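You operate a simulated robot arm through the tools that you are given. There is no shell and no other tool.

Carry out the task below with a simulated robot arm. There is one attempt and no reset: what you move stays moved.

## Task
Proof-test the bench card's joint and tray it by the result.
Fine: seat it, shut the clamp, pump to the proof load or till it slips, let off to nought before the clamp opens; green tray if it held, brown if it slipped.

It is judged by the outcome, as a careful person would: the job done as asked, and still so three seconds after it is handed in. It fails if anything else is knocked over, pushed out of place, dropped, spilled or broken.

## Robot
A 7-joint arm with a two-finger parallel gripper, fixed in place. Base frame: the origin is at the foot of the arm, x ahead of it, y to its left, z up; the work surface is at about z = 17. Lengths are in mm, angles in degrees, forces in N, time in s.
With the tool pointing down near the work surface it reaches from about 260 to 680 mm from the base axis. Its first joint turns from -166.0 to 166.0 degrees. Payload 2.5 kg.
Tool frame: the origin (TCP) lies between the finger pads and is the grasp point; the fingertips stand 30 mm ahead of it; z points along the fingers, y is the line along which they close. The gripper opens to 94 mm. The fingers are 28 mm wide and 10 mm thick; the gripper's body (50 by 96 mm) begins 55 mm behind the TCP.
Orientation is that of the tool frame in the base frame, as a unit quaternion [x, y, z, w]. With the fingers straight down and closing along the base's y, the tool's x points along the base's -x, its y along +y and its z along -z.

## Interface
- The arm moves only by the tool step_arm. Its argument "motion" is a list of rows, each a list of 7 numbers: the shift along the tool's x, y, z in mm, then the turn, a rotation vector about the tool's x, y, z in degrees, then the closure in counts, from 0 (fully open) to 255 (shut). In form: [[tx, ty, tz, rx, ry, rz, gripper], ...]. A call has 1 to 20 rows; each row is the pose to reach, as a shift and turn from the pose commanded when the call began, along the tool's axes at that moment. Each row takes 0.2 s and may step no farther than 50 mm and 8.6 degrees from the row before; otherwise, or with a gripper value out of range, the whole call is refused. Where a pose cannot be reached the arm comes as near as it can. A force on the tool above 90 N (or 10 N above the force at the start of the call, whichever is more), or a blocked arm, ends the call early, and 0.2 s more pass. Each finger travels about 72 mm/s and halts on what it meets, pressing with about 40 N; the grip force reading is that of the motor and also rises with nothing between the fingers. The clock runs only during rows and for 0.2 s after the last one: add rows that repeat a pose to give the fingers time. It gives the time, the measured TCP pose, the force on the tool (base axes), the opening and the grip force at its end, in the units of the frame above (readings bear some noise), with the torque about the TCP (base axes, N m) and any sound that the robot's microphone picked up.
- Cameras (640 x 400 px; columns grow to the right, rows downward): "scene" is fixed at [219.4, -501.4, 596.3]; the picture's right is [0.96, -0.28, 0.00], its down [-0.20, -0.67, -0.72] and it looks along [0.20, 0.69, -0.70] (base axes); focal length 254 px, centre (320, 200). "wrist" rides on the gripper at [76, 14, -102] in the tool frame; the picture's right is [-0.18, 0.98, 0.00], its down [-0.75, -0.14, -0.64] and it looks along [-0.63, -0.12, 0.77] (tool axes); focal length 243 px, centre (320, 200). There is no depth. A picture from a camera that has moved, and an enlarged one, comes with that camera's place and axes in the base frame and with its lens.
- grab_frame(camera): a new picture of that camera. No time passes.
- inspect(camera, box): a new picture of the part [left, top, right, bottom] of that camera's present view, enlarged. No time passes.
- job_done(): hands the job in; it is judged then, once.

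Places have to be worked out from the pictures, the camera data and where the tool is seen. Open the gripper and draw the arm clear of the work before you hand the job in, unless the task says otherwise.

The tools are called after "Emit:" as a command line: name --pt "numbers of a row" for each row, then --argument value for the rest, lists and objects as JSON in quotes. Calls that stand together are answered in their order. step_arm: Moves the arm, as the interface text tells. Its arguments: {"type":"object","properties":{"motion":{"type":"array"}},"required":["motion"]} The other tools are called the same way: grab_frame (camera) takes a picture; inspect (camera, box) takes an enlarged picture of a part of a camera's view; job_done () hands the job in.

At the start:

```text
time_s: 0.0
ee_pos: [444.2, 77.0, 350.7]
tool_rot: [0.0, 1.0, 0.0, 0.0]
ft_force: [0.4, 0.3, 0.4]
torque: [0.0, -0.02, 0.01]
finger_gap: 94.0
gripper_force: 0.0
```

scene: 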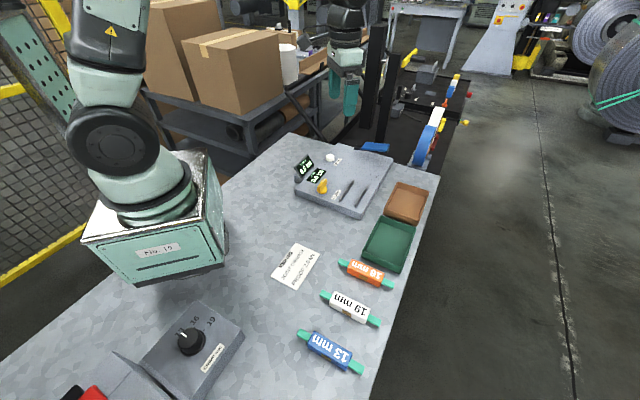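
wrist: 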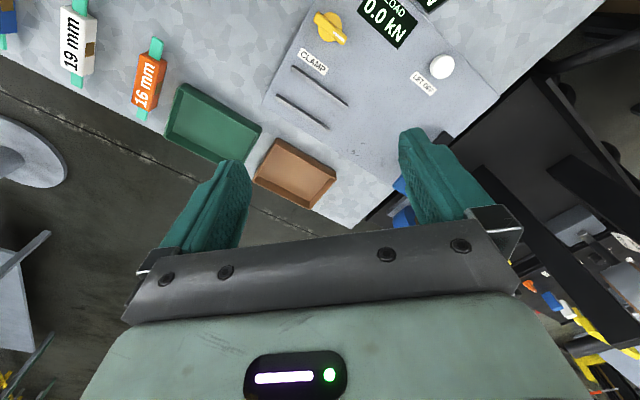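

I'll begin by looking closely at the bench card, the tester and the other device in the scene.

Emit:
inspect --camera "scene" --box '[260, 230, 340, 300]'

Emit:
inspect --camera "scene" --box '[280, 130, 440, 230]'

Emit:
inspect --camera "scene" --box '[60, 290, 260, 400]'

Emit:
inspect --camera "scene" --box '[280, 240, 420, 390]'

Emit:
inspect --camera "wrist" --box '[240, 0, 500, 160]'

```text
5.71 times, centred on (300, 265) of scene
camera zoom: at [219.4, -501.4, 596.3], right [0.96, -0.28, 0.0], down [-0.2, -0.67, -0.72], along [0.2, 0.69, -0.7], focal length 1453 px, centre (434, -171)
```

zoom: 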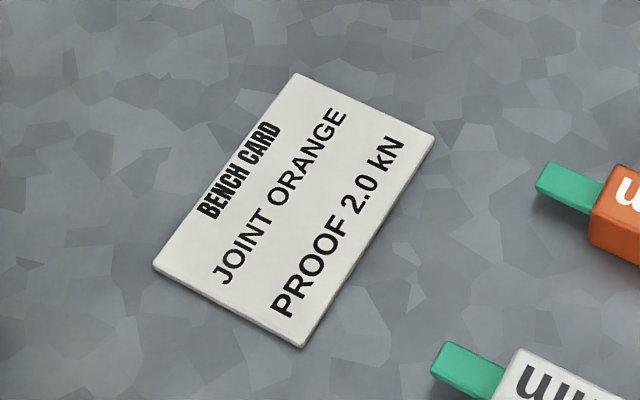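

```text
4.00 times, centred on (360, 180) of scene
camera zoom: at [219.4, -501.4, 596.3], right [0.96, -0.28, 0.0], down [-0.2, -0.67, -0.72], along [0.2, 0.69, -0.7], focal length 1017 px, centre (160, 280)
```

zoom: 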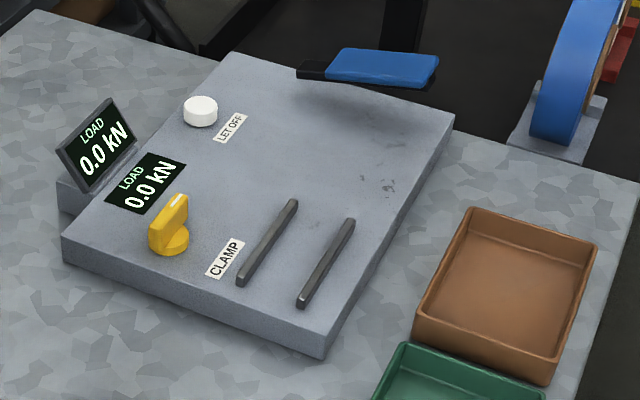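

```text
3.20 times, centred on (160, 345) of scene
camera zoom: at [219.4, -501.4, 596.3], right [0.96, -0.28, 0.0], down [-0.2, -0.67, -0.72], along [0.2, 0.69, -0.7], focal length 814 px, centre (832, -264)
```

zoom: 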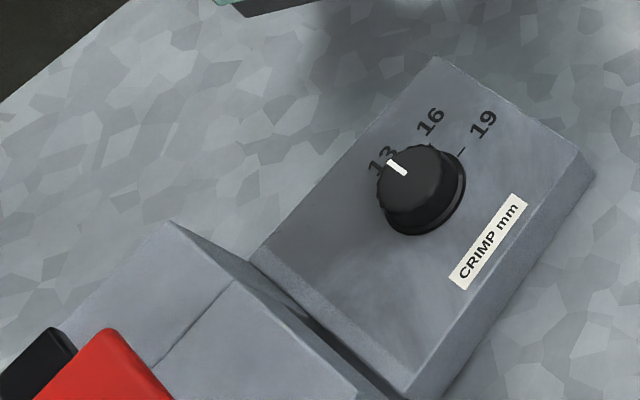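

```text
2.67 times, centred on (350, 315) of scene
camera zoom: at [219.4, -501.4, 596.3], right [0.96, -0.28, 0.0], down [-0.2, -0.67, -0.72], along [0.2, 0.69, -0.7], focal length 678 px, centre (240, -107)
```

zoom: 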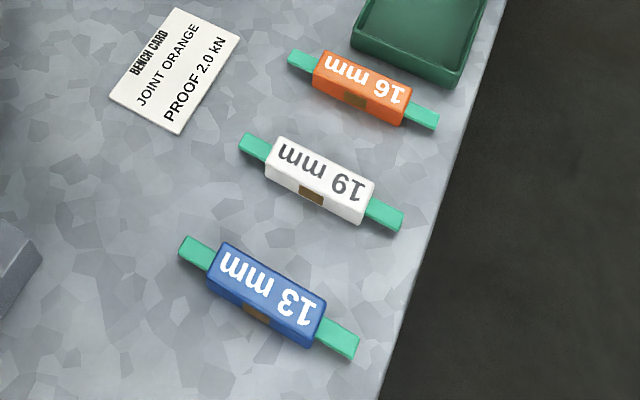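

```text
2.46 times, centred on (370, 80) of wrist
camera zoom: at [367.4, 90.7, 453.7], right [0.18, 0.98, 0.0], down [0.75, -0.14, 0.64], along [0.63, -0.12, -0.77], focal length 597 px, centre (197, 495)
```

zoom: 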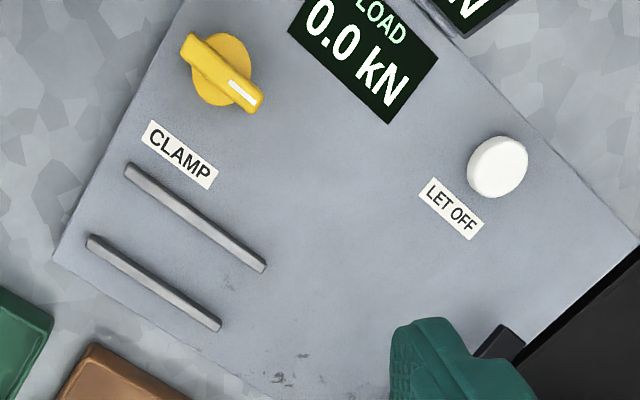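

The card calls for the orange joint (16 mm), proof load 2.0 kN; the tester reads 0.0 kN with a yellow clamp knob, a white let-off button and a blue lever at the far end. I'll back the arm off toward the base so the wrist camera can see the whole tester.

Emit:
step_arm --pt "40 0 0 0 0 0 0" --pt "80 0 0 0 0 0 0" --pt "110 0 0 0 0 0 0" --pt "110 0 0 0 0 0 0"

Emit:
grab_frame --camera "wrist"

Emit:
grab_frame --camera "scene"

```text
time_s: 1.0
ee_pos: [333.9, 75.4, 350.0]
tool_rot: [0.001, 1.0, 0.0, 0.0]
ft_force: [-0.1, 0.3, -0.2]
torque: [0.0, 0.0, -0.01]
finger_gap: 93.7
gripper_force: 0.0
```

```text
taken
camera wrist: at [257.2, 89.4, 453.1], right [0.18, 0.98, 0.0], down [0.75, -0.14, 0.64], along [0.63, -0.12, -0.77], focal length 243 px, centre (320, 200)
```

wrist: 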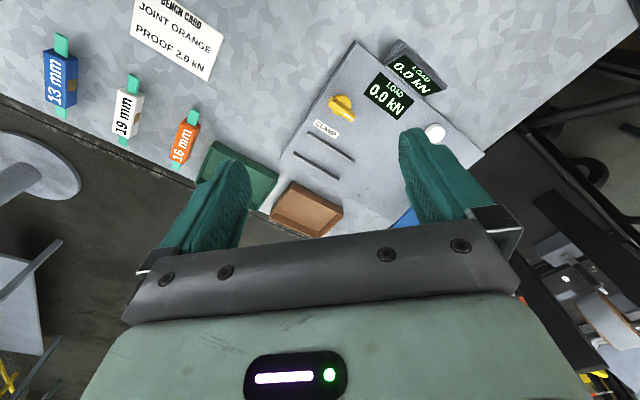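

```text
taken
```

scene: 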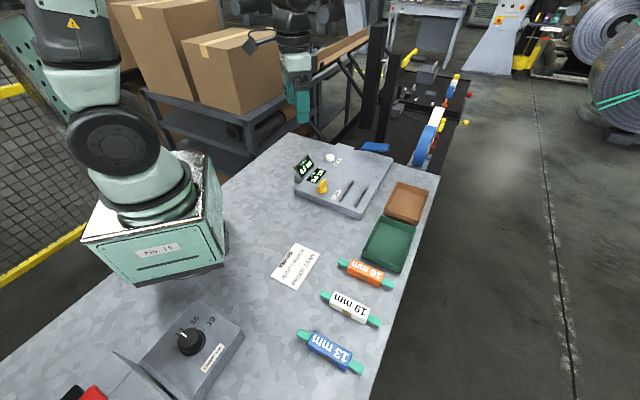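

The whole slab is now in view except the lever. I'll zoom in on the wrist picture of the tester and the orange joint.

Emit:
inspect --camera "wrist" --box '[260, 30, 500, 240]'

Emit:
inspect --camera "wrist" --box '[100, 60, 260, 200]'

Emit:
inspect --camera "scene" --box '[330, 130, 410, 180]'

Emit:
inspect --camera "scene" --box '[325, 245, 405, 295]'

```text
1.90 times, centred on (380, 135) of wrist
camera zoom: at [257.2, 89.4, 453.1], right [0.18, 0.98, 0.0], down [0.75, -0.14, 0.64], along [0.63, -0.12, -0.77], focal length 462 px, centre (206, 324)
```

zoom: 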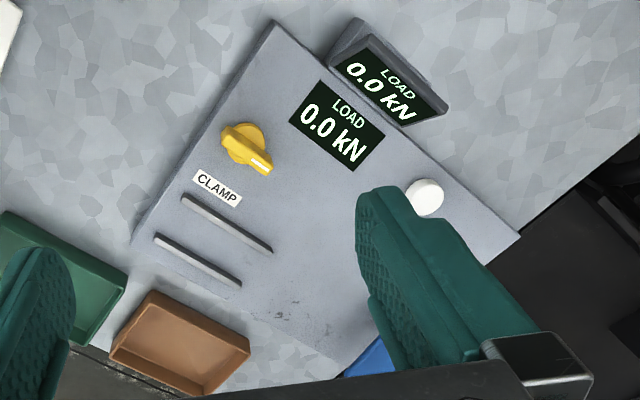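

```text
2.86 times, centred on (180, 130) of wrist
camera zoom: at [257.2, 89.4, 453.1], right [0.18, 0.98, 0.0], down [0.75, -0.14, 0.64], along [0.63, -0.12, -0.77], focal length 693 px, centre (720, 400)
```

zoom: 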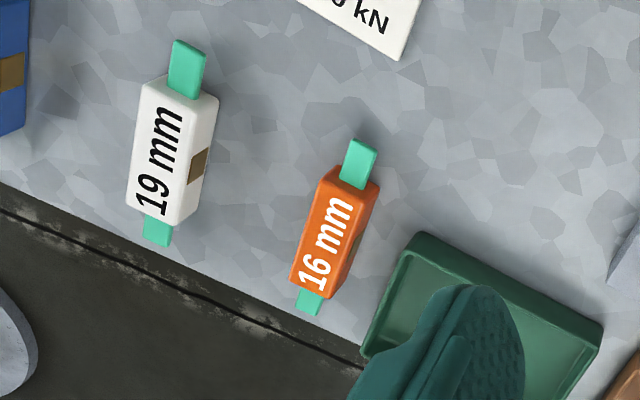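

```text
8.00 times, centred on (370, 155) of scene
camera zoom: at [219.4, -501.4, 596.3], right [0.96, -0.28, 0.0], down [-0.2, -0.67, -0.72], along [0.2, 0.69, -0.7], focal length 2034 px, centre (-80, 560)
```

zoom: 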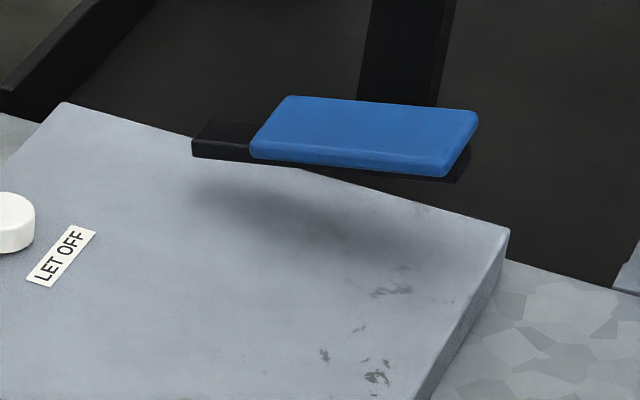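

```text
8.00 times, centred on (365, 270) of scene
camera zoom: at [219.4, -501.4, 596.3], right [0.96, -0.28, 0.0], down [-0.2, -0.67, -0.72], along [0.2, 0.69, -0.7], focal length 2034 px, centre (-40, -360)
```

zoom: 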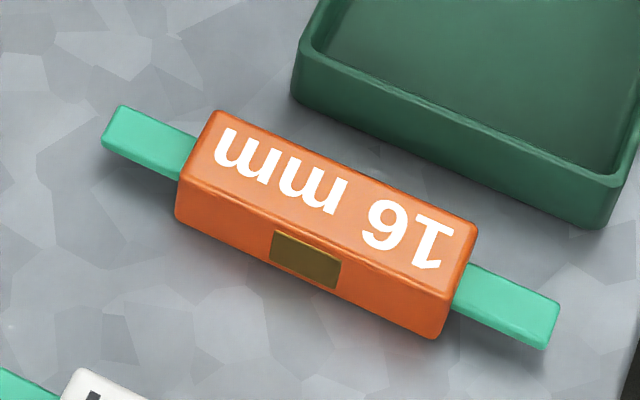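

Geometry is coming together: slab top is near z≈40, rotated about 45°, and the orange joint lies around (420,-212). I'll move above the joint at a safe height to get a closer look.

Emit:
step_arm --pt "-10 -45 10 0 0 0 0" --pt "-20 -90 20 0 0 0 0" --pt "-30 -135 30 0 0 0 0" --pt "-40 -180 50 0 0 0 0" --pt "-50 -220 70 0 0 0 0" --pt "-60 -260 90 0 0 0 0" --pt "-70 -287 110 0 0 0 0" --pt "-70 -287 130 0 0 0 0" --pt "-70 -287 130 0 0 0 0"

Emit:
grab_frame --camera "wrist"

Emit:
grab_frame --camera "scene"

```text
refused: row 4 steps farther than a row can; nothing moved
```

```text
taken
camera wrist: at [257.2, 89.4, 453.1], right [0.18, 0.98, 0.0], down [0.75, -0.14, 0.64], along [0.63, -0.12, -0.77], focal length 243 px, centre (320, 200)
```

wrist: 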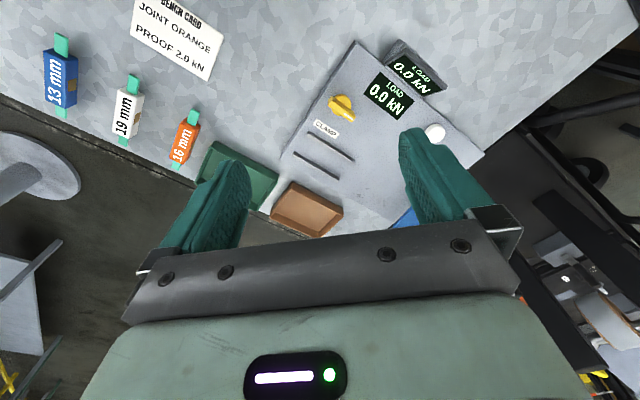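

```text
taken
```

scene: 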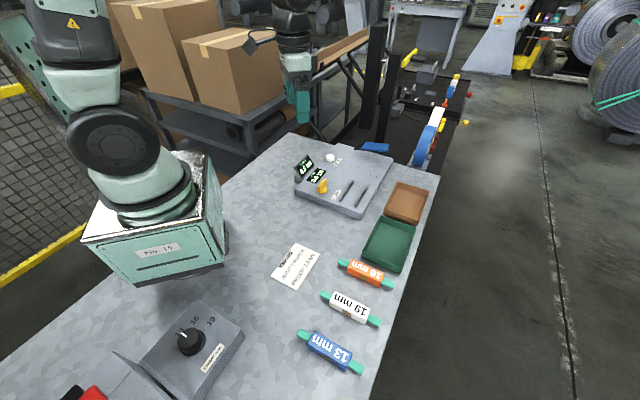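

The move was refused for one over-long row, and nothing moved. I'll resend it with smaller, even steps.

Emit:
step_arm --pt "-8 -40 10 0 0 0 0" --pt "-16 -80 20 0 0 0 0" --pt "-24 -120 30 0 0 0 0" --pt "-32 -160 45 0 0 0 0" --pt "-40 -200 60 0 0 0 0" --pt "-50 -240 75 0 0 0 0" --pt "-60 -270 95 0 0 0 0" --pt "-70 -287 120 0 0 0 0" --pt "-70 -287 130 0 0 0 0" --pt "-70 -287 130 0 0 0 0"

Emit:
grab_frame --camera "wrist"

Emit:
grab_frame --camera "scene"

```text
time_s: 3.2
ee_pos: [406.3, -211.1, 219.3]
tool_rot: [0.0, 1.0, 0.0, 0.0]
ft_force: [0.3, -0.5, 0.2]
torque: [-0.01, -0.03, 0.01]
finger_gap: 94.2
gripper_force: 0.0
```

```text
taken
camera wrist: at [328.3, -196.4, 323.1], right [0.18, 0.98, 0.0], down [0.75, -0.14, 0.64], along [0.63, -0.12, -0.77], focal length 243 px, centre (320, 200)
```

wrist: 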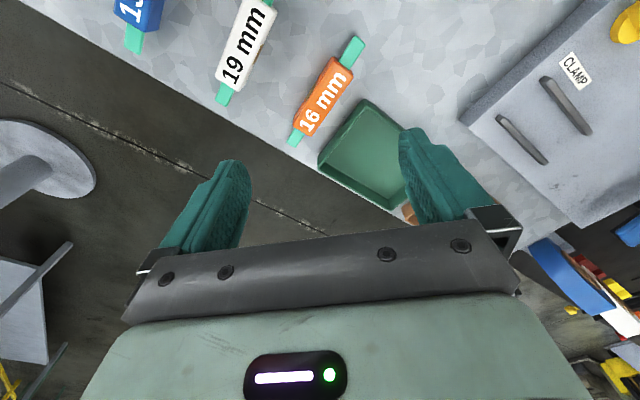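

```text
taken
```

scene: 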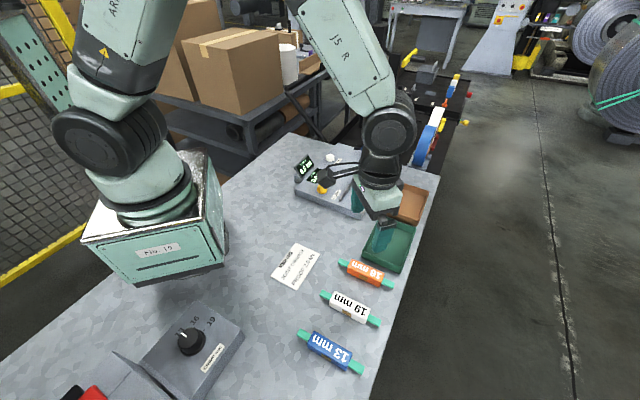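

Now the joint is close and the tester's bars are visible too. I'll zoom on both to measure them.

Emit:
inspect --camera "wrist" --box '[270, 20, 390, 160]'

Emit:
inspect --camera "wrist" --box '[450, 0, 640, 260]'

```text
2.86 times, centred on (330, 90) of wrist
camera zoom: at [328.3, -196.4, 323.1], right [0.18, 0.98, 0.0], down [0.75, -0.14, 0.64], along [0.63, -0.12, -0.77], focal length 693 px, centre (291, 514)
```

zoom: 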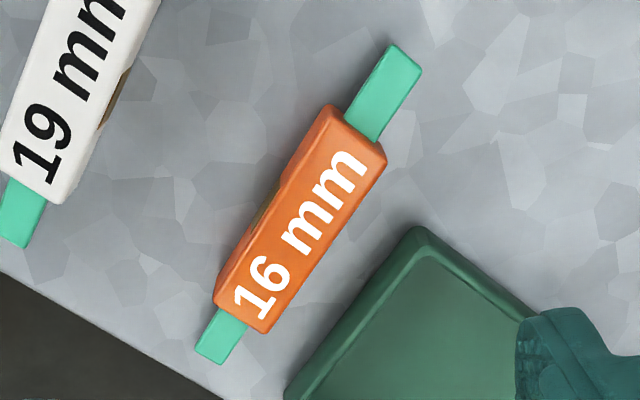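

```text
1.54 times, centred on (545, 130) of wrist
camera zoom: at [328.3, -196.4, 323.1], right [0.18, 0.98, 0.0], down [0.75, -0.14, 0.64], along [0.63, -0.12, -0.77], focal length 373 px, centre (-26, 308)
```

zoom: 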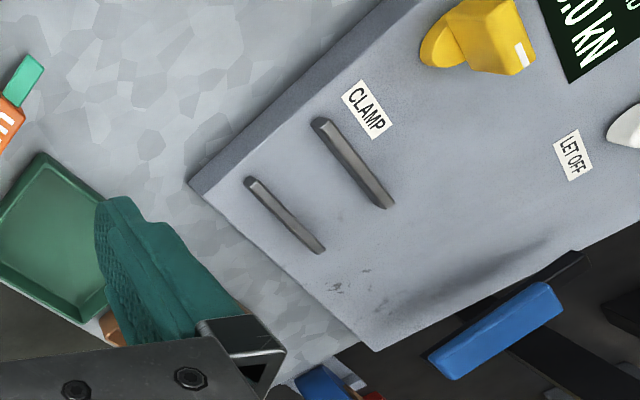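

Joint centre measures about (420,-213), axis about -44°, body roughly 88×24 mm; the bars are at 45° centred near (488,41). Before picking I'll survey the tester closely, turning the tool 45° to look along the bars toward the lever.

Emit:
step_arm --pt "-5 30 -10 0 0 -7.5 0" --pt "-10 60 -20 0 0 -15 0" --pt "-15 90 -30 0 0 -22.5 0" --pt "-20 120 -40 0 0 -30 0" --pt "-25 155 -50 0 0 -37.5 0" --pt "-25 190 -50 0 0 -45 0" --pt "-25 190 -50 0 0 -45 0"

Emit:
grab_frame --camera "wrist"

Emit:
inspect --camera "wrist" --box '[200, 0, 480, 175]'

```text
time_s: 4.8
ee_pos: [430.5, -20.4, 270.6]
tool_rot: [-0.383, 0.924, 0.0, 0.0]
ft_force: [-1.9, -0.3, -0.3]
torque: [0.01, -0.01, -0.02]
finger_gap: 94.1
gripper_force: 0.1
```

```text
taken
camera wrist: at [365.6, -64.0, 373.3], right [-0.57, 0.82, 0.0], down [0.63, 0.43, 0.64], along [0.53, 0.36, -0.77], focal length 243 px, centre (320, 200)
```

wrist: 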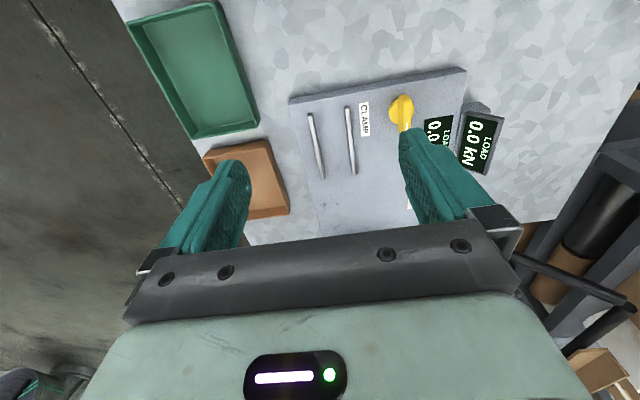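

```text
2.29 times, centred on (340, 88) of wrist
camera zoom: at [365.6, -64.0, 373.3], right [-0.57, 0.82, 0.0], down [0.63, 0.43, 0.64], along [0.53, 0.36, -0.77], focal length 555 px, centre (274, 457)
```

zoom: 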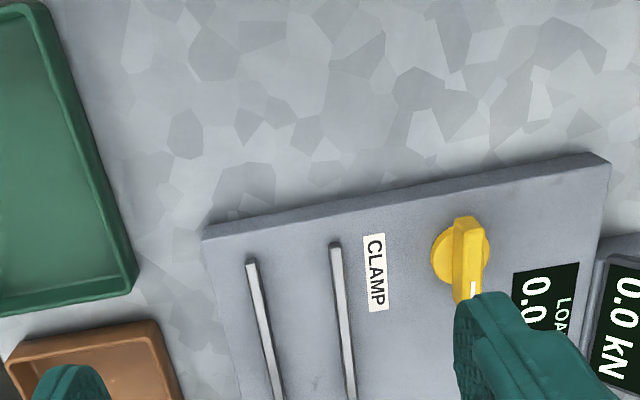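

The bars run straight up in this view. I'll descend to about z=150 to measure bar height, gap and the knob more precisely.

Emit:
step_arm --pt "-7 2 40 0 0 0 0" --pt "-14 4 80 0 0 0 0" --pt "-21 7 120 0 0 0 0" --pt "-21 7 120 0 0 0 0"

Emit:
grab_frame --camera "wrist"

Emit:
inspect --camera "wrist" --box '[240, 60, 420, 230]'

Emit:
inspect --camera "wrist" --box '[380, 0, 600, 140]'

```text
time_s: 5.8
ee_pos: [438.8, -0.5, 150.6]
tool_rot: [-0.383, 0.924, 0.0, 0.0]
ft_force: [0.2, -1.0, -0.2]
torque: [-0.02, 0.02, -0.02]
finger_gap: 94.0
gripper_force: 0.1
```

```text
taken
camera wrist: at [375.1, -44.6, 252.3], right [-0.57, 0.82, 0.0], down [0.63, 0.43, 0.64], along [0.53, 0.36, -0.77], focal length 243 px, centre (320, 200)
```

wrist: 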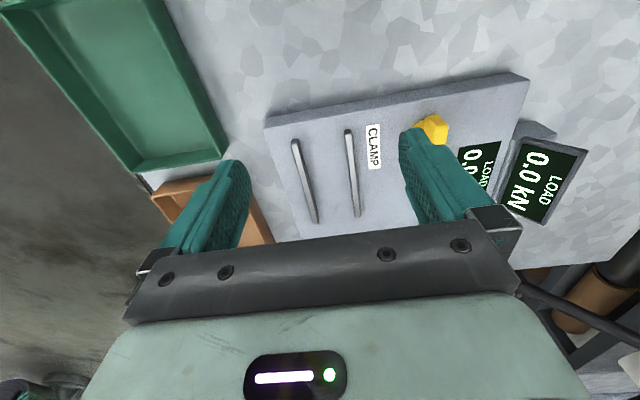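

```text
2.35 times, centred on (330, 145) of wrist
camera zoom: at [375.1, -44.6, 252.3], right [-0.57, 0.82, 0.0], down [0.63, 0.43, 0.64], along [0.53, 0.36, -0.77], focal length 571 px, centre (296, 329)
```

zoom: 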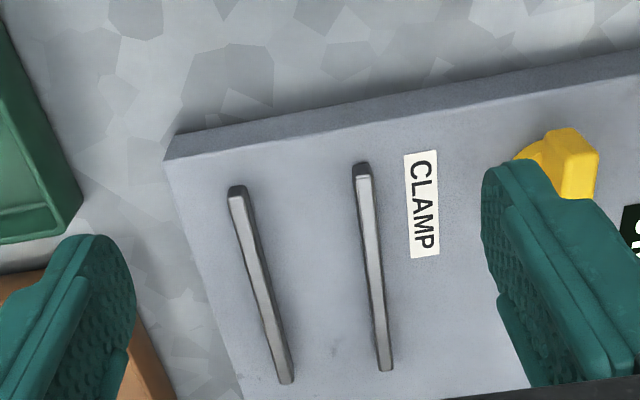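

```text
2.86 times, centred on (490, 70) of wrist
camera zoom: at [375.1, -44.6, 252.3], right [-0.57, 0.82, 0.0], down [0.63, 0.43, 0.64], along [0.53, 0.36, -0.77], focal length 693 px, centre (-166, 571)
```

zoom: 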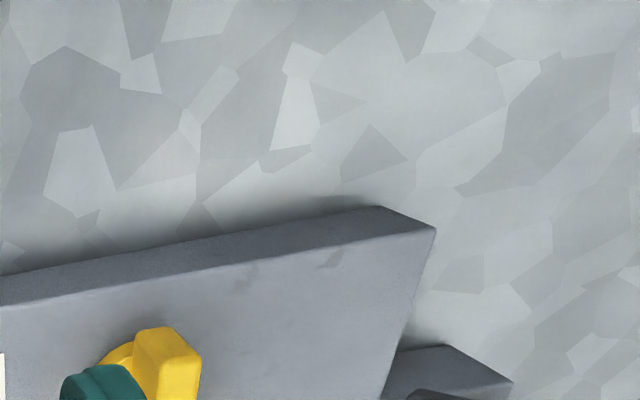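

The bars are about 100 mm long, 6.5 mm wide and ~14 mm tall with a ~42 mm gap centred at (490.6,47.7), axis 45°. Since fingers plus body would not fit between the bars, I'll carry the joint by its inner tab; I now move over that tab with the tool yawed to match.

Emit:
step_arm --pt "0 0 -25 0 0 0 0" --pt "0 0 -50 0 0 0 0" --pt "15 -7 -50 0 0 8 0" --pt "30 -14 -50 0 0 16 0" --pt "45 -21 -50 0 0 24 0" --pt "60 -28 -50 0 0 32 0" --pt "75 -35 -50 0 0 40 0" --pt "90 -43 -50 0 0 48 0" --pt "105 -50 -50 0 0 56 0" --pt "120 -57 -50 0 0 64 0" --pt "135 -64 -50 0 0 72 0" --pt "150 -71 -50 0 0 80 0" --pt "165 -79 -50 0 0 88 0" --pt "165 -79 -50 0 0 89 0" --pt "165 -79 -50 0 0 89 0"

Emit:
grab_frame --camera "wrist"

Emit:
grab_frame --camera "scene"

Emit:
inspect --camera "wrist" --box '[230, 40, 410, 200]'

```text
time_s: 9.0
ee_pos: [378.4, -172.7, 201.7]
tool_rot: [0.374, 0.927, 0.0, 0.0]
ft_force: [0.7, 0.1, 0.9]
torque: [0.01, 0.0, -0.02]
finger_gap: 94.0
gripper_force: 0.0
```

```text
taken
camera wrist: at [332.8, -110.4, 303.7], right [0.82, 0.58, 0.0], down [0.44, -0.63, 0.64], along [0.37, -0.52, -0.77], focal length 243 px, centre (320, 200)
```

wrist: 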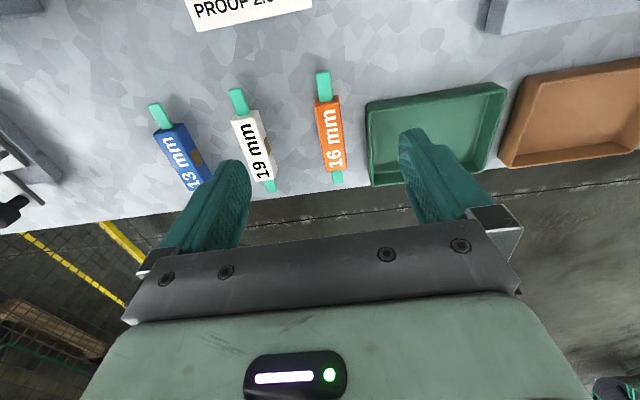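

```text
taken
```

scene: 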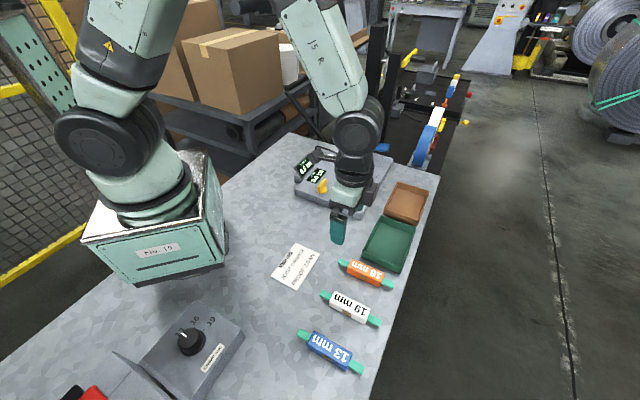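

```text
2.50 times, centred on (320, 120) of wrist
camera zoom: at [332.8, -110.4, 303.7], right [0.82, 0.58, 0.0], down [0.44, -0.63, 0.64], along [0.37, -0.52, -0.77], focal length 606 px, centre (320, 400)
```

zoom: 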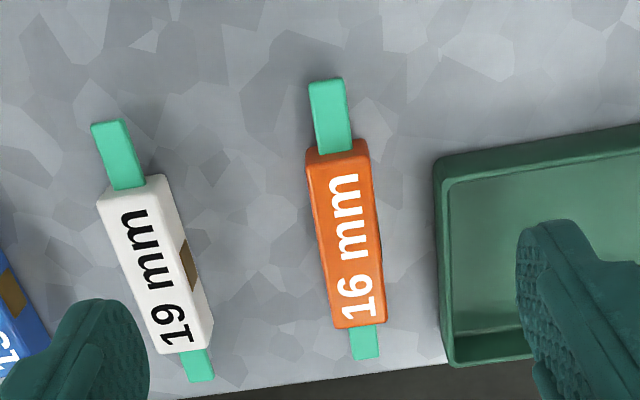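

The joint axis measures -45°, with the inner tab (about 14.5 mm wide, 26 mm long) centred near (378,-166). I'll correct the lateral offset and yaw and drop to z≈100 for a finer look.

Emit:
step_arm --pt "1.5 1.5 33 0 0 0.3 0" --pt "3 3 66 0 0 0.6 60" --pt "4.6 4.4 100 0 0 1 119" --pt "4.6 4.4 100 0 0 1 119" --pt "4.6 4.4 100 0 0 1 119"

Emit:
grab_frame --camera "wrist"

Emit:
inspect --camera "wrist" --box '[230, 60, 410, 220]'

Emit:
inspect --camera "scene" --box '[310, 210, 430, 300]'

```text
time_s: 10.2
ee_pos: [376.7, -167.2, 101.8]
tool_rot: [0.383, 0.924, 0.0, 0.0]
ft_force: [-0.2, -0.4, -0.1]
torque: [-0.01, 0.0, -0.01]
finger_gap: 50.0
gripper_force: 0.1
```

```text
taken
camera wrist: at [332.7, -103.8, 203.6], right [0.82, 0.57, 0.0], down [0.43, -0.63, 0.64], along [0.36, -0.53, -0.77], focal length 243 px, centre (320, 200)
```

wrist: 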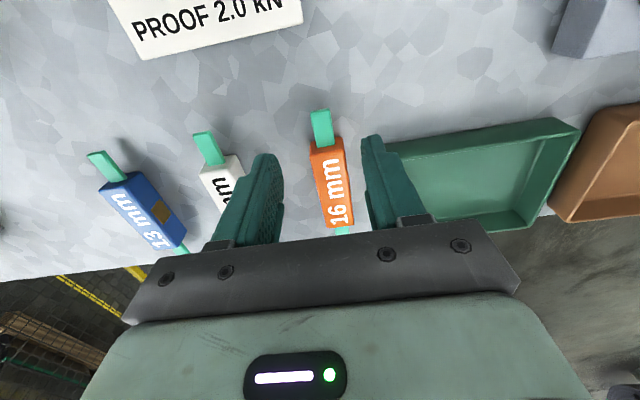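

```text
2.50 times, centred on (320, 140) of wrist
camera zoom: at [332.7, -103.8, 203.6], right [0.82, 0.57, 0.0], down [0.43, -0.63, 0.64], along [0.36, -0.53, -0.77], focal length 606 px, centre (320, 350)
```

zoom: 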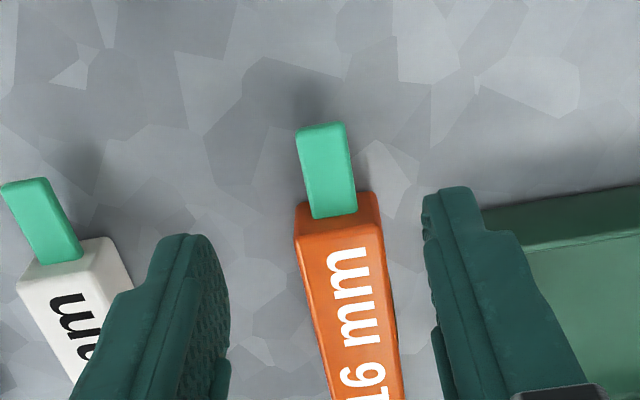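

```text
4.44 times, centred on (370, 255) of scene
camera zoom: at [219.4, -501.4, 596.3], right [0.96, -0.28, 0.0], down [-0.2, -0.67, -0.72], along [0.2, 0.69, -0.7], focal length 1130 px, centre (98, -44)
```

zoom: 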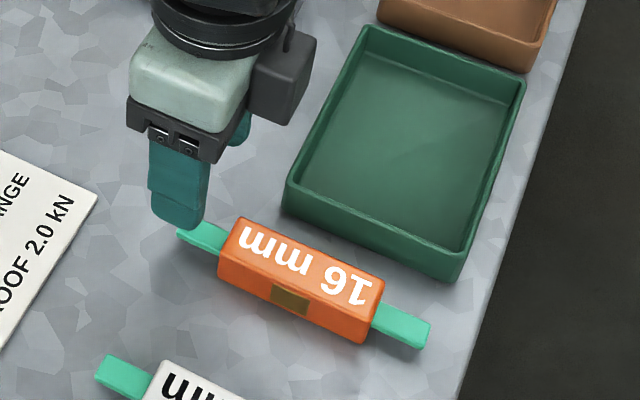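

The tab is 2.5 mm to the +u side of the TCP. I'll shift onto it, stay 2-3 mm clear of the body end, lower to fingertips ≈19 mm, and close.

Emit:
step_arm --pt "2.5 2.5 0 0 0 0 119" --pt "2.5 2.5 20 0 0 0 119" --pt "2.5 2.5 40 0 0 0 119" --pt "2.5 2.5 52.5 0 0 0 119" --pt "2.5 2.5 52.5 0 0 0 119"

Emit:
grab_frame --camera "wrist"

Emit:
inspect --camera "scene" --box '[310, 210, 430, 300]'

```text
time_s: 11.4
ee_pos: [376.7, -162.2, 48.2]
tool_rot: [0.383, 0.924, 0.0, 0.001]
ft_force: [-0.2, 0.9, -0.4]
torque: [-0.01, 0.01, -0.01]
finger_gap: 50.0
gripper_force: 0.1
```

```text
taken
camera wrist: at [333.2, -99.7, 150.8], right [0.82, 0.57, 0.0], down [0.43, -0.63, 0.64], along [0.36, -0.53, -0.77], focal length 243 px, centre (320, 200)
```

wrist: 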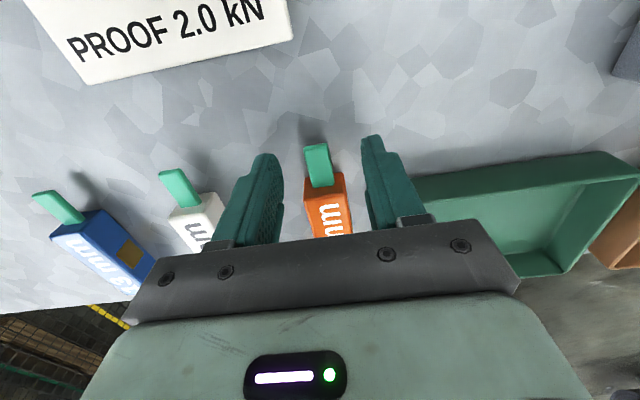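

```text
4.44 times, centred on (370, 255) of scene
camera zoom: at [219.4, -501.4, 596.3], right [0.96, -0.28, 0.0], down [-0.2, -0.67, -0.72], along [0.2, 0.69, -0.7], focal length 1130 px, centre (98, -44)
```

zoom: 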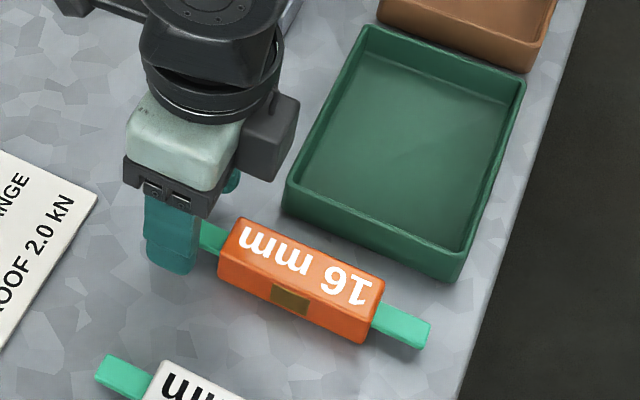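

The tab sits centred between the open fingers. Closing now and holding to let the fingers settle.

Emit:
step_arm --pt "0 0 0 0 0 0 180" --pt "0 0 0 0 0 0 255" --pt "0 0 0 0 0 0 255" --pt "0 0 0 0 0 0 255" --pt "0 0 0 0 0 0 255"

Emit:
inspect --camera "wrist" --box '[230, 100, 410, 250]'

```text
time_s: 12.6
ee_pos: [377.3, -162.5, 48.6]
tool_rot: [0.383, 0.924, 0.0, 0.0]
ft_force: [-0.9, -0.5, 0.2]
torque: [0.03, 0.0, 0.02]
finger_gap: 0.3
gripper_force: 32.9
```

```text
2.67 times, centred on (320, 175) of wrist
camera zoom: at [333.2, -99.6, 151.0], right [0.82, 0.57, 0.0], down [0.43, -0.63, 0.64], along [0.36, -0.53, -0.77], focal length 647 px, centre (320, 267)
```

zoom: 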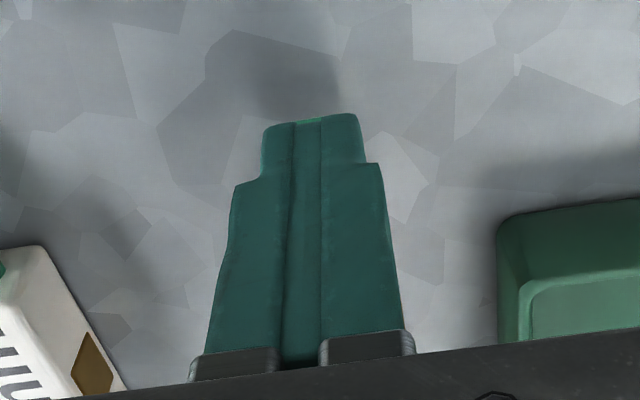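

The gap reads 0.3 mm, so the fingers aren't on the tab. I'll check where the joint is now before moving anything.

Emit:
inspect --camera "scene" --box '[310, 210, 430, 300]'

Emit:
grab_frame --camera "wrist"

Emit:
inspect --camera "scene" --box '[330, 240, 390, 285]'

```text
4.44 times, centred on (370, 255) of scene
camera zoom: at [219.4, -501.4, 596.3], right [0.96, -0.28, 0.0], down [-0.2, -0.67, -0.72], along [0.2, 0.69, -0.7], focal length 1130 px, centre (98, -44)
```

zoom: 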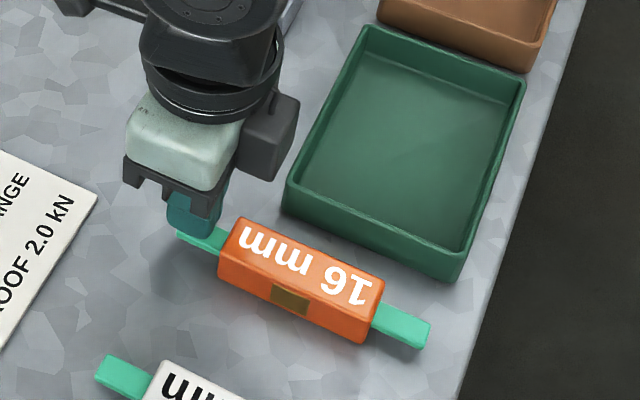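

```text
taken
camera wrist: at [333.2, -99.6, 151.0], right [0.82, 0.57, 0.0], down [0.43, -0.63, 0.64], along [0.36, -0.53, -0.77], focal length 243 px, centre (320, 200)
```

wrist: 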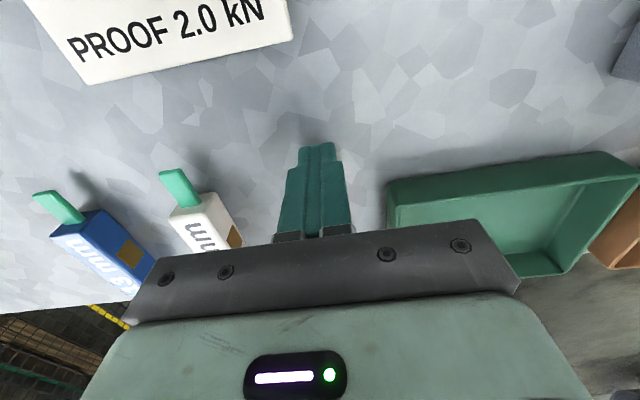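

```text
8.89 times, centred on (360, 262) of scene
camera zoom: at [219.4, -501.4, 596.3], right [0.96, -0.28, 0.0], down [-0.2, -0.67, -0.72], along [0.2, 0.69, -0.7], focal length 2260 px, centre (-36, -356)
```

zoom: 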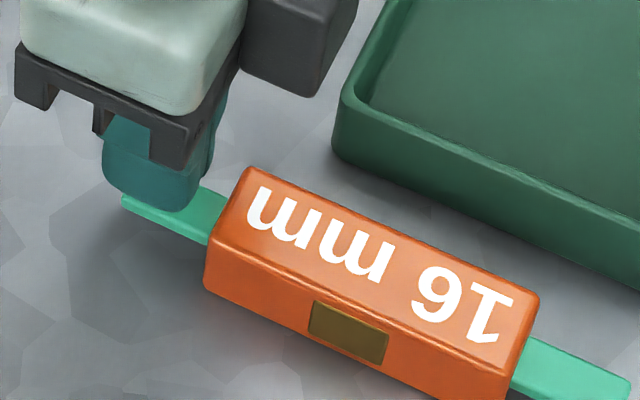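

The joint has not moved; the closed fingertips seem to sit just over the thin tab instead of around it. I'll lift back up, reopen, and look closely at the tab and body heights.

Emit:
step_arm --pt "0 0 -10 0 0 0 255" --pt "0 0 -30 0 0 0 200" --pt "0 0 -45 0 0 0 119" --pt "0 0 -45 0 0 0 119" --pt "0 0 -45 0 0 0 119"

Emit:
inspect --camera "wrist" --box '[280, 90, 370, 150]'

Emit:
inspect --camera "wrist" --box '[60, 100, 260, 230]'

Emit:
inspect --camera "scene" --box '[330, 250, 400, 295]'

```text
time_s: 13.8
ee_pos: [378.2, -163.2, 93.8]
tool_rot: [0.382, 0.924, 0.001, 0.0]
ft_force: [0.3, -1.4, 0.6]
torque: [0.05, -0.01, -0.01]
finger_gap: 49.9
gripper_force: 0.0
```

```text
6.67 times, centred on (325, 120) of wrist
camera zoom: at [333.5, -99.7, 196.1], right [0.82, 0.57, 0.0], down [0.43, -0.63, 0.64], along [0.36, -0.53, -0.77], focal length 1618 px, centre (287, 733)
```

zoom: 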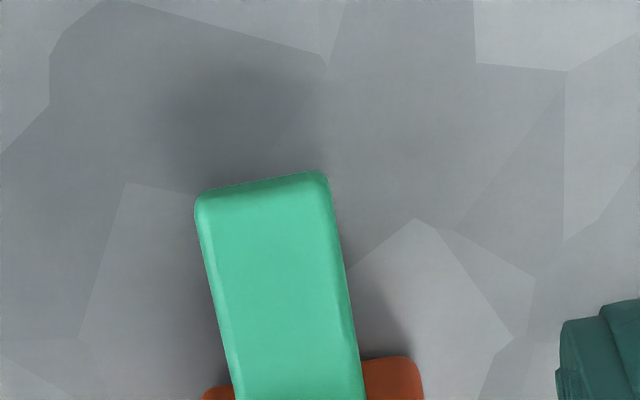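

```text
3.08 times, centred on (160, 165) of wrist
camera zoom: at [333.5, -99.7, 196.1], right [0.82, 0.57, 0.0], down [0.43, -0.63, 0.64], along [0.36, -0.53, -0.77], focal length 746 px, centre (812, 308)
```

zoom: 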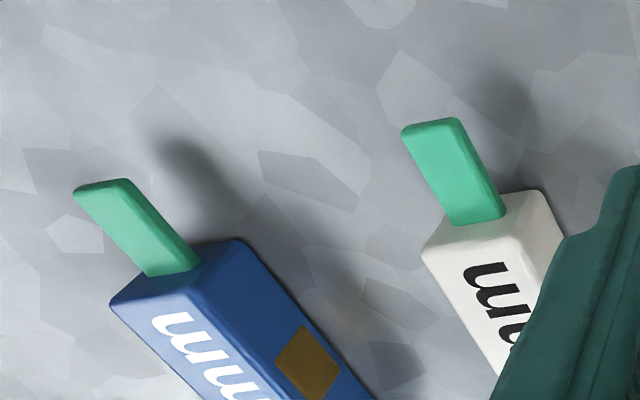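

```text
8.89 times, centred on (365, 272) of scene
camera zoom: at [219.4, -501.4, 596.3], right [0.96, -0.28, 0.0], down [-0.2, -0.67, -0.72], along [0.2, 0.69, -0.7], focal length 2260 px, centre (-80, -444)
```

zoom: 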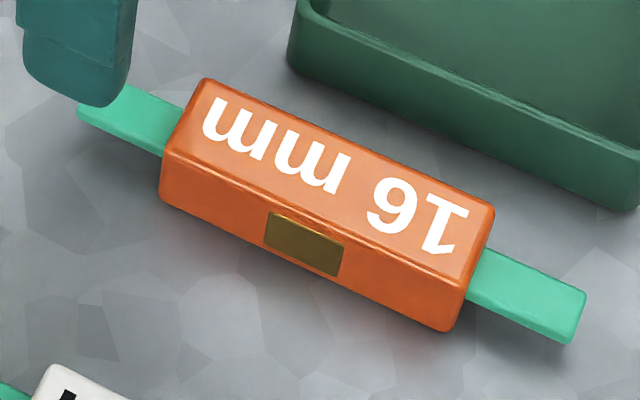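

The tab sits well above the table and evidently offers no grip, so I'll hold the body instead. First I check the tester's bar height against the body height in the scene view.

Emit:
inspect --camera "scene" --box '[330, 170, 380, 210]'

Emit:
inspect --camera "scene" --box '[290, 150, 350, 200]'

```text
10.00 times, centred on (355, 190) of scene
camera zoom: at [219.4, -501.4, 596.3], right [0.96, -0.28, 0.0], down [-0.2, -0.67, -0.72], along [0.2, 0.69, -0.7], focal length 2542 px, centre (-30, 300)
```

zoom: 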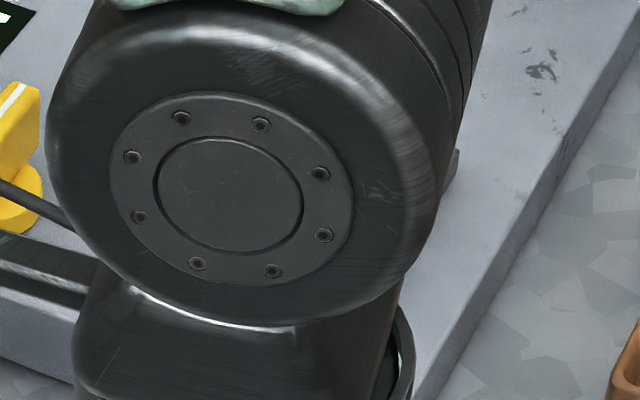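

```text
8.00 times, centred on (320, 175) of scene
camera zoom: at [219.4, -501.4, 596.3], right [0.96, -0.28, 0.0], down [-0.2, -0.67, -0.72], along [0.2, 0.69, -0.7], focal length 2034 px, centre (320, 400)
```

zoom: 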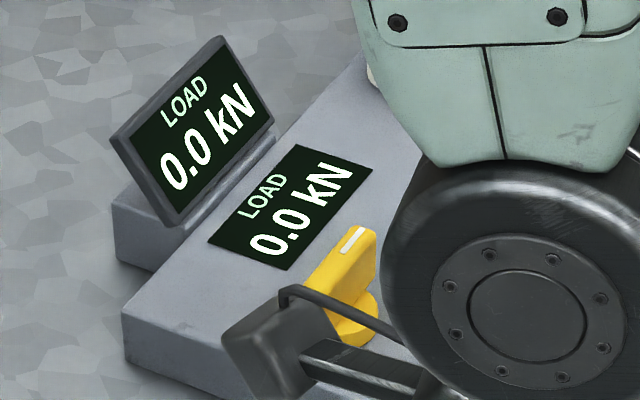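

I'll shift along the joint axis to the body centre (≈419,-207) with the fingers narrowed to 40 mm so they clear the green tray, then check before descending.

Emit:
step_arm --pt "-20 0 0 0 0 0 146" --pt "-40 -0.5 0 0 0 0 146" --pt "-60.8 -0.8 0 0 0 0 146" --pt "-60.8 -0.8 10 0 0 0 146" --pt "-60.8 -0.8 10 0 0 0 146"

Emit:
grab_frame --camera "wrist"

Emit:
inspect --camera "wrist" --box '[240, 60, 400, 180]'

Emit:
inspect --camera "scene" --box '[320, 220, 420, 295]'

Emit:
inspect --camera "scene" --box '[330, 170, 390, 220]'

```text
time_s: 15.0
ee_pos: [421.1, -206.6, 83.1]
tool_rot: [0.383, 0.924, 0.0, 0.0]
ft_force: [0.5, 0.4, -0.1]
torque: [-0.04, -0.03, 0.0]
finger_gap: 40.1
gripper_force: 0.1
```

```text
taken
camera wrist: at [376.4, -143.3, 185.3], right [0.82, 0.57, 0.0], down [0.43, -0.63, 0.64], along [0.36, -0.53, -0.77], focal length 243 px, centre (320, 200)
```

wrist: 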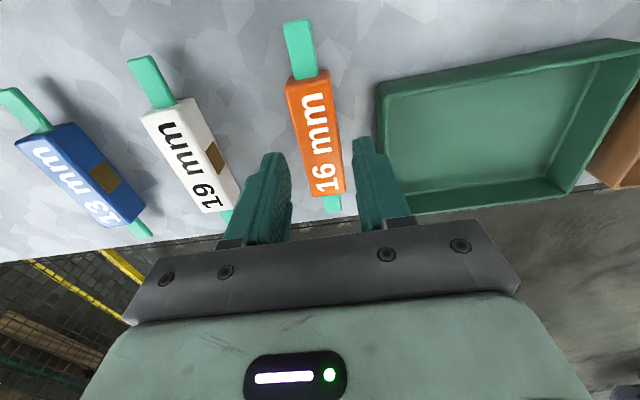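

```text
3.33 times, centred on (320, 120) of wrist
camera zoom: at [376.4, -143.3, 185.3], right [0.82, 0.57, 0.0], down [0.43, -0.63, 0.64], along [0.36, -0.53, -0.77], focal length 809 px, centre (320, 467)
```

zoom: 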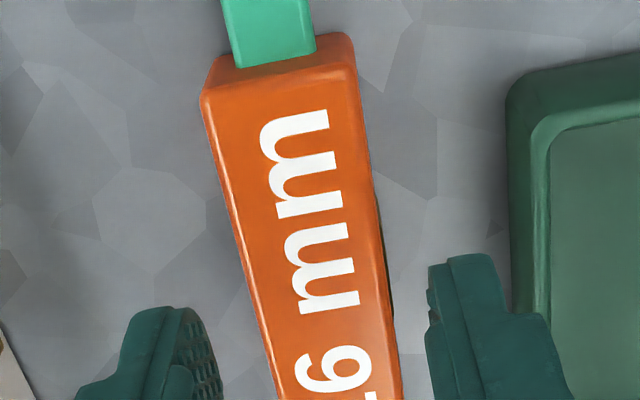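

```text
5.33 times, centred on (370, 258) of scene
camera zoom: at [219.4, -501.4, 596.3], right [0.96, -0.28, 0.0], down [-0.2, -0.67, -0.72], along [0.2, 0.69, -0.7], focal length 1356 px, centre (53, -107)
```

zoom: 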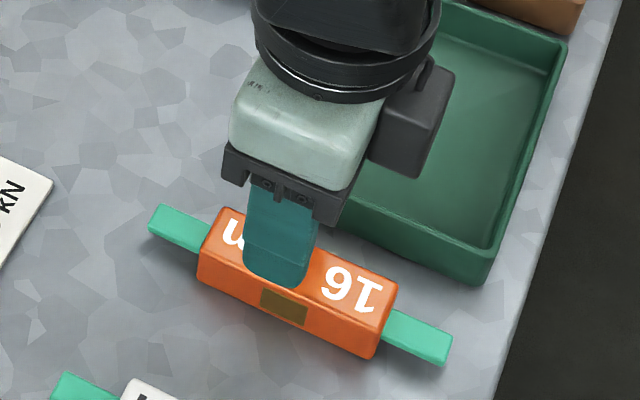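

```text
8.00 times, centred on (360, 195) of scene
camera zoom: at [219.4, -501.4, 596.3], right [0.96, -0.28, 0.0], down [-0.2, -0.67, -0.72], along [0.2, 0.69, -0.7], focal length 2034 px, centre (0, 240)
```

zoom: 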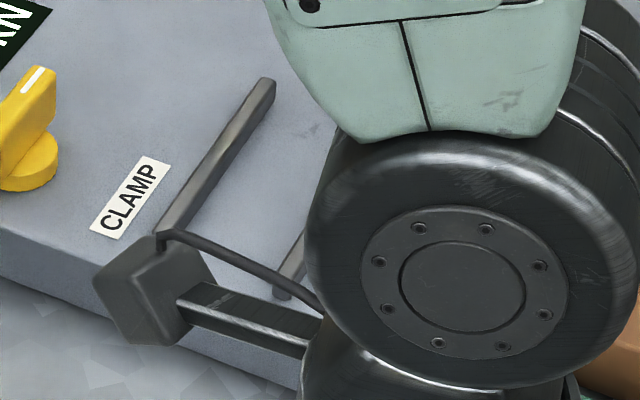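

The body is laterally centred under the TCP and looks about 26 mm wide and 20+ mm tall, taller than the bars. I'll grip only its upper part (fingertips ≈14 mm above the table) so the fingers later clear the bars.

Emit:
step_arm --pt "0 0 11 0 0 0 146" --pt "0 0 22 0 0 0 146" --pt "0 0 22 0 0 0 146"

Emit:
inspect --camera "scene" --box '[330, 240, 410, 295]'

Emit:
grab_frame --camera "wrist"

```text
time_s: 15.8
ee_pos: [419.8, -205.3, 59.9]
tool_rot: [0.383, 0.924, 0.0, 0.0]
ft_force: [0.4, -0.5, 0.8]
torque: [-0.01, -0.01, 0.03]
finger_gap: 40.1
gripper_force: 0.1
```

```text
7.27 times, centred on (370, 268) of scene
camera zoom: at [219.4, -501.4, 596.3], right [0.96, -0.28, 0.0], down [-0.2, -0.67, -0.72], along [0.2, 0.69, -0.7], focal length 1849 px, centre (-44, -291)
```

zoom: 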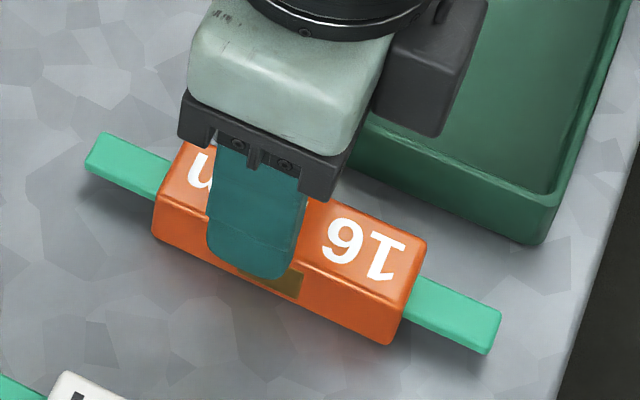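

```text
taken
camera wrist: at [376.2, -142.7, 163.9], right [0.82, 0.57, 0.0], down [0.43, -0.63, 0.64], along [0.36, -0.53, -0.77], focal length 243 px, centre (320, 200)
```

wrist: 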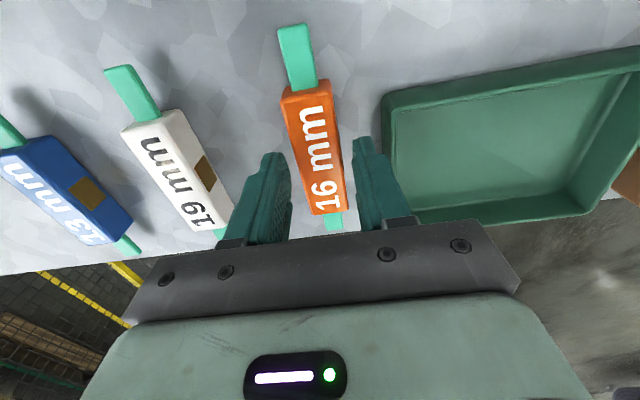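

The near finger is beside the body, with its tip about mid-height. Closing on the body now.

Emit:
step_arm --pt "0 0 0 0 0 0 200" --pt "0 0 0 0 0 0 255" --pt "0 0 0 0 0 0 255" --pt "0 0 0 0 0 0 255"

Emit:
inspect --camera "scene" --box '[330, 240, 410, 295]'

Emit:
inspect --camera "wrist" --box '[240, 60, 400, 240]'

```text
time_s: 16.8
ee_pos: [420.6, -206.1, 61.6]
tool_rot: [0.382, 0.924, 0.0, 0.0]
ft_force: [0.1, 0.6, 1.0]
torque: [0.02, 0.06, 0.0]
finger_gap: 0.0
gripper_force: 33.2
```

```text
7.27 times, centred on (370, 268) of scene
camera zoom: at [219.4, -501.4, 596.3], right [0.96, -0.28, 0.0], down [-0.2, -0.67, -0.72], along [0.2, 0.69, -0.7], focal length 1849 px, centre (-44, -291)
```

zoom: 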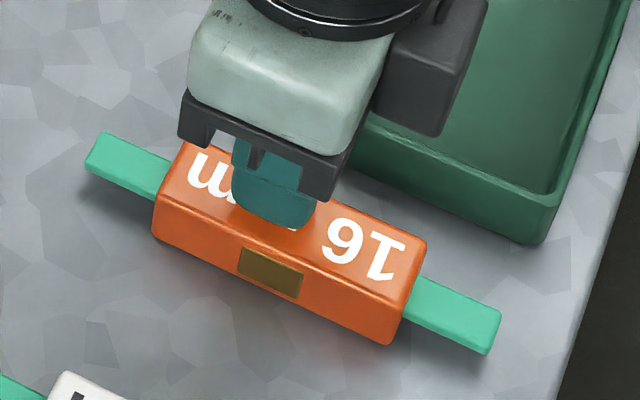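

```text
2.22 times, centred on (320, 150) of wrist
camera zoom: at [376.2, -142.7, 164.0], right [0.82, 0.57, 0.0], down [0.43, -0.63, 0.64], along [0.36, -0.53, -0.77], focal length 539 px, centre (320, 311)
```

zoom: 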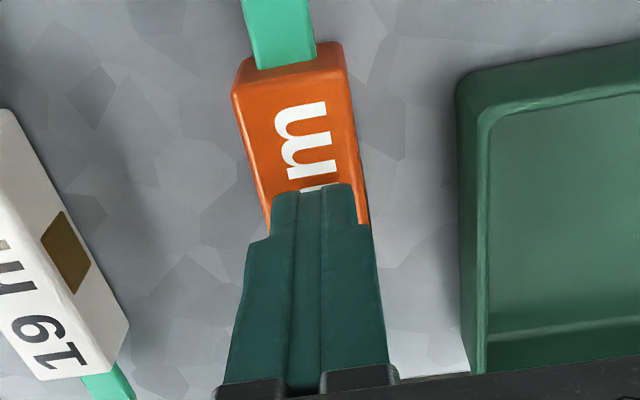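

The fingers closed above the body (gap 0), so things stand lower relative to the fingertips than I reckoned. I'll probe gently straight down with the closed fingers, 1 mm at a time, to feel the body's top.

Emit:
step_arm --pt "0 0 1 0 0 0 255" --pt "0 0 2 0 0 0 255" --pt "0 0 3 0 0 0 255" --pt "0 0 4 0 0 0 255"

Emit:
inspect --camera "scene" --box '[330, 240, 410, 295]'

```text
time_s: 17.8
ee_pos: [421.0, -205.2, 57.5]
tool_rot: [0.383, 0.924, 0.0, -0.001]
ft_force: [-1.9, 1.8, 9.9]
torque: [0.05, 0.12, -0.01]
finger_gap: 0.0
gripper_force: 32.7
```

```text
7.27 times, centred on (370, 268) of scene
camera zoom: at [219.4, -501.4, 596.3], right [0.96, -0.28, 0.0], down [-0.2, -0.67, -0.72], along [0.2, 0.69, -0.7], focal length 1849 px, centre (-44, -291)
```

zoom: 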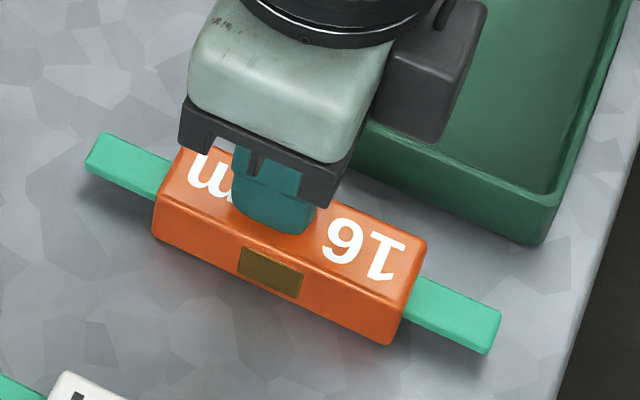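

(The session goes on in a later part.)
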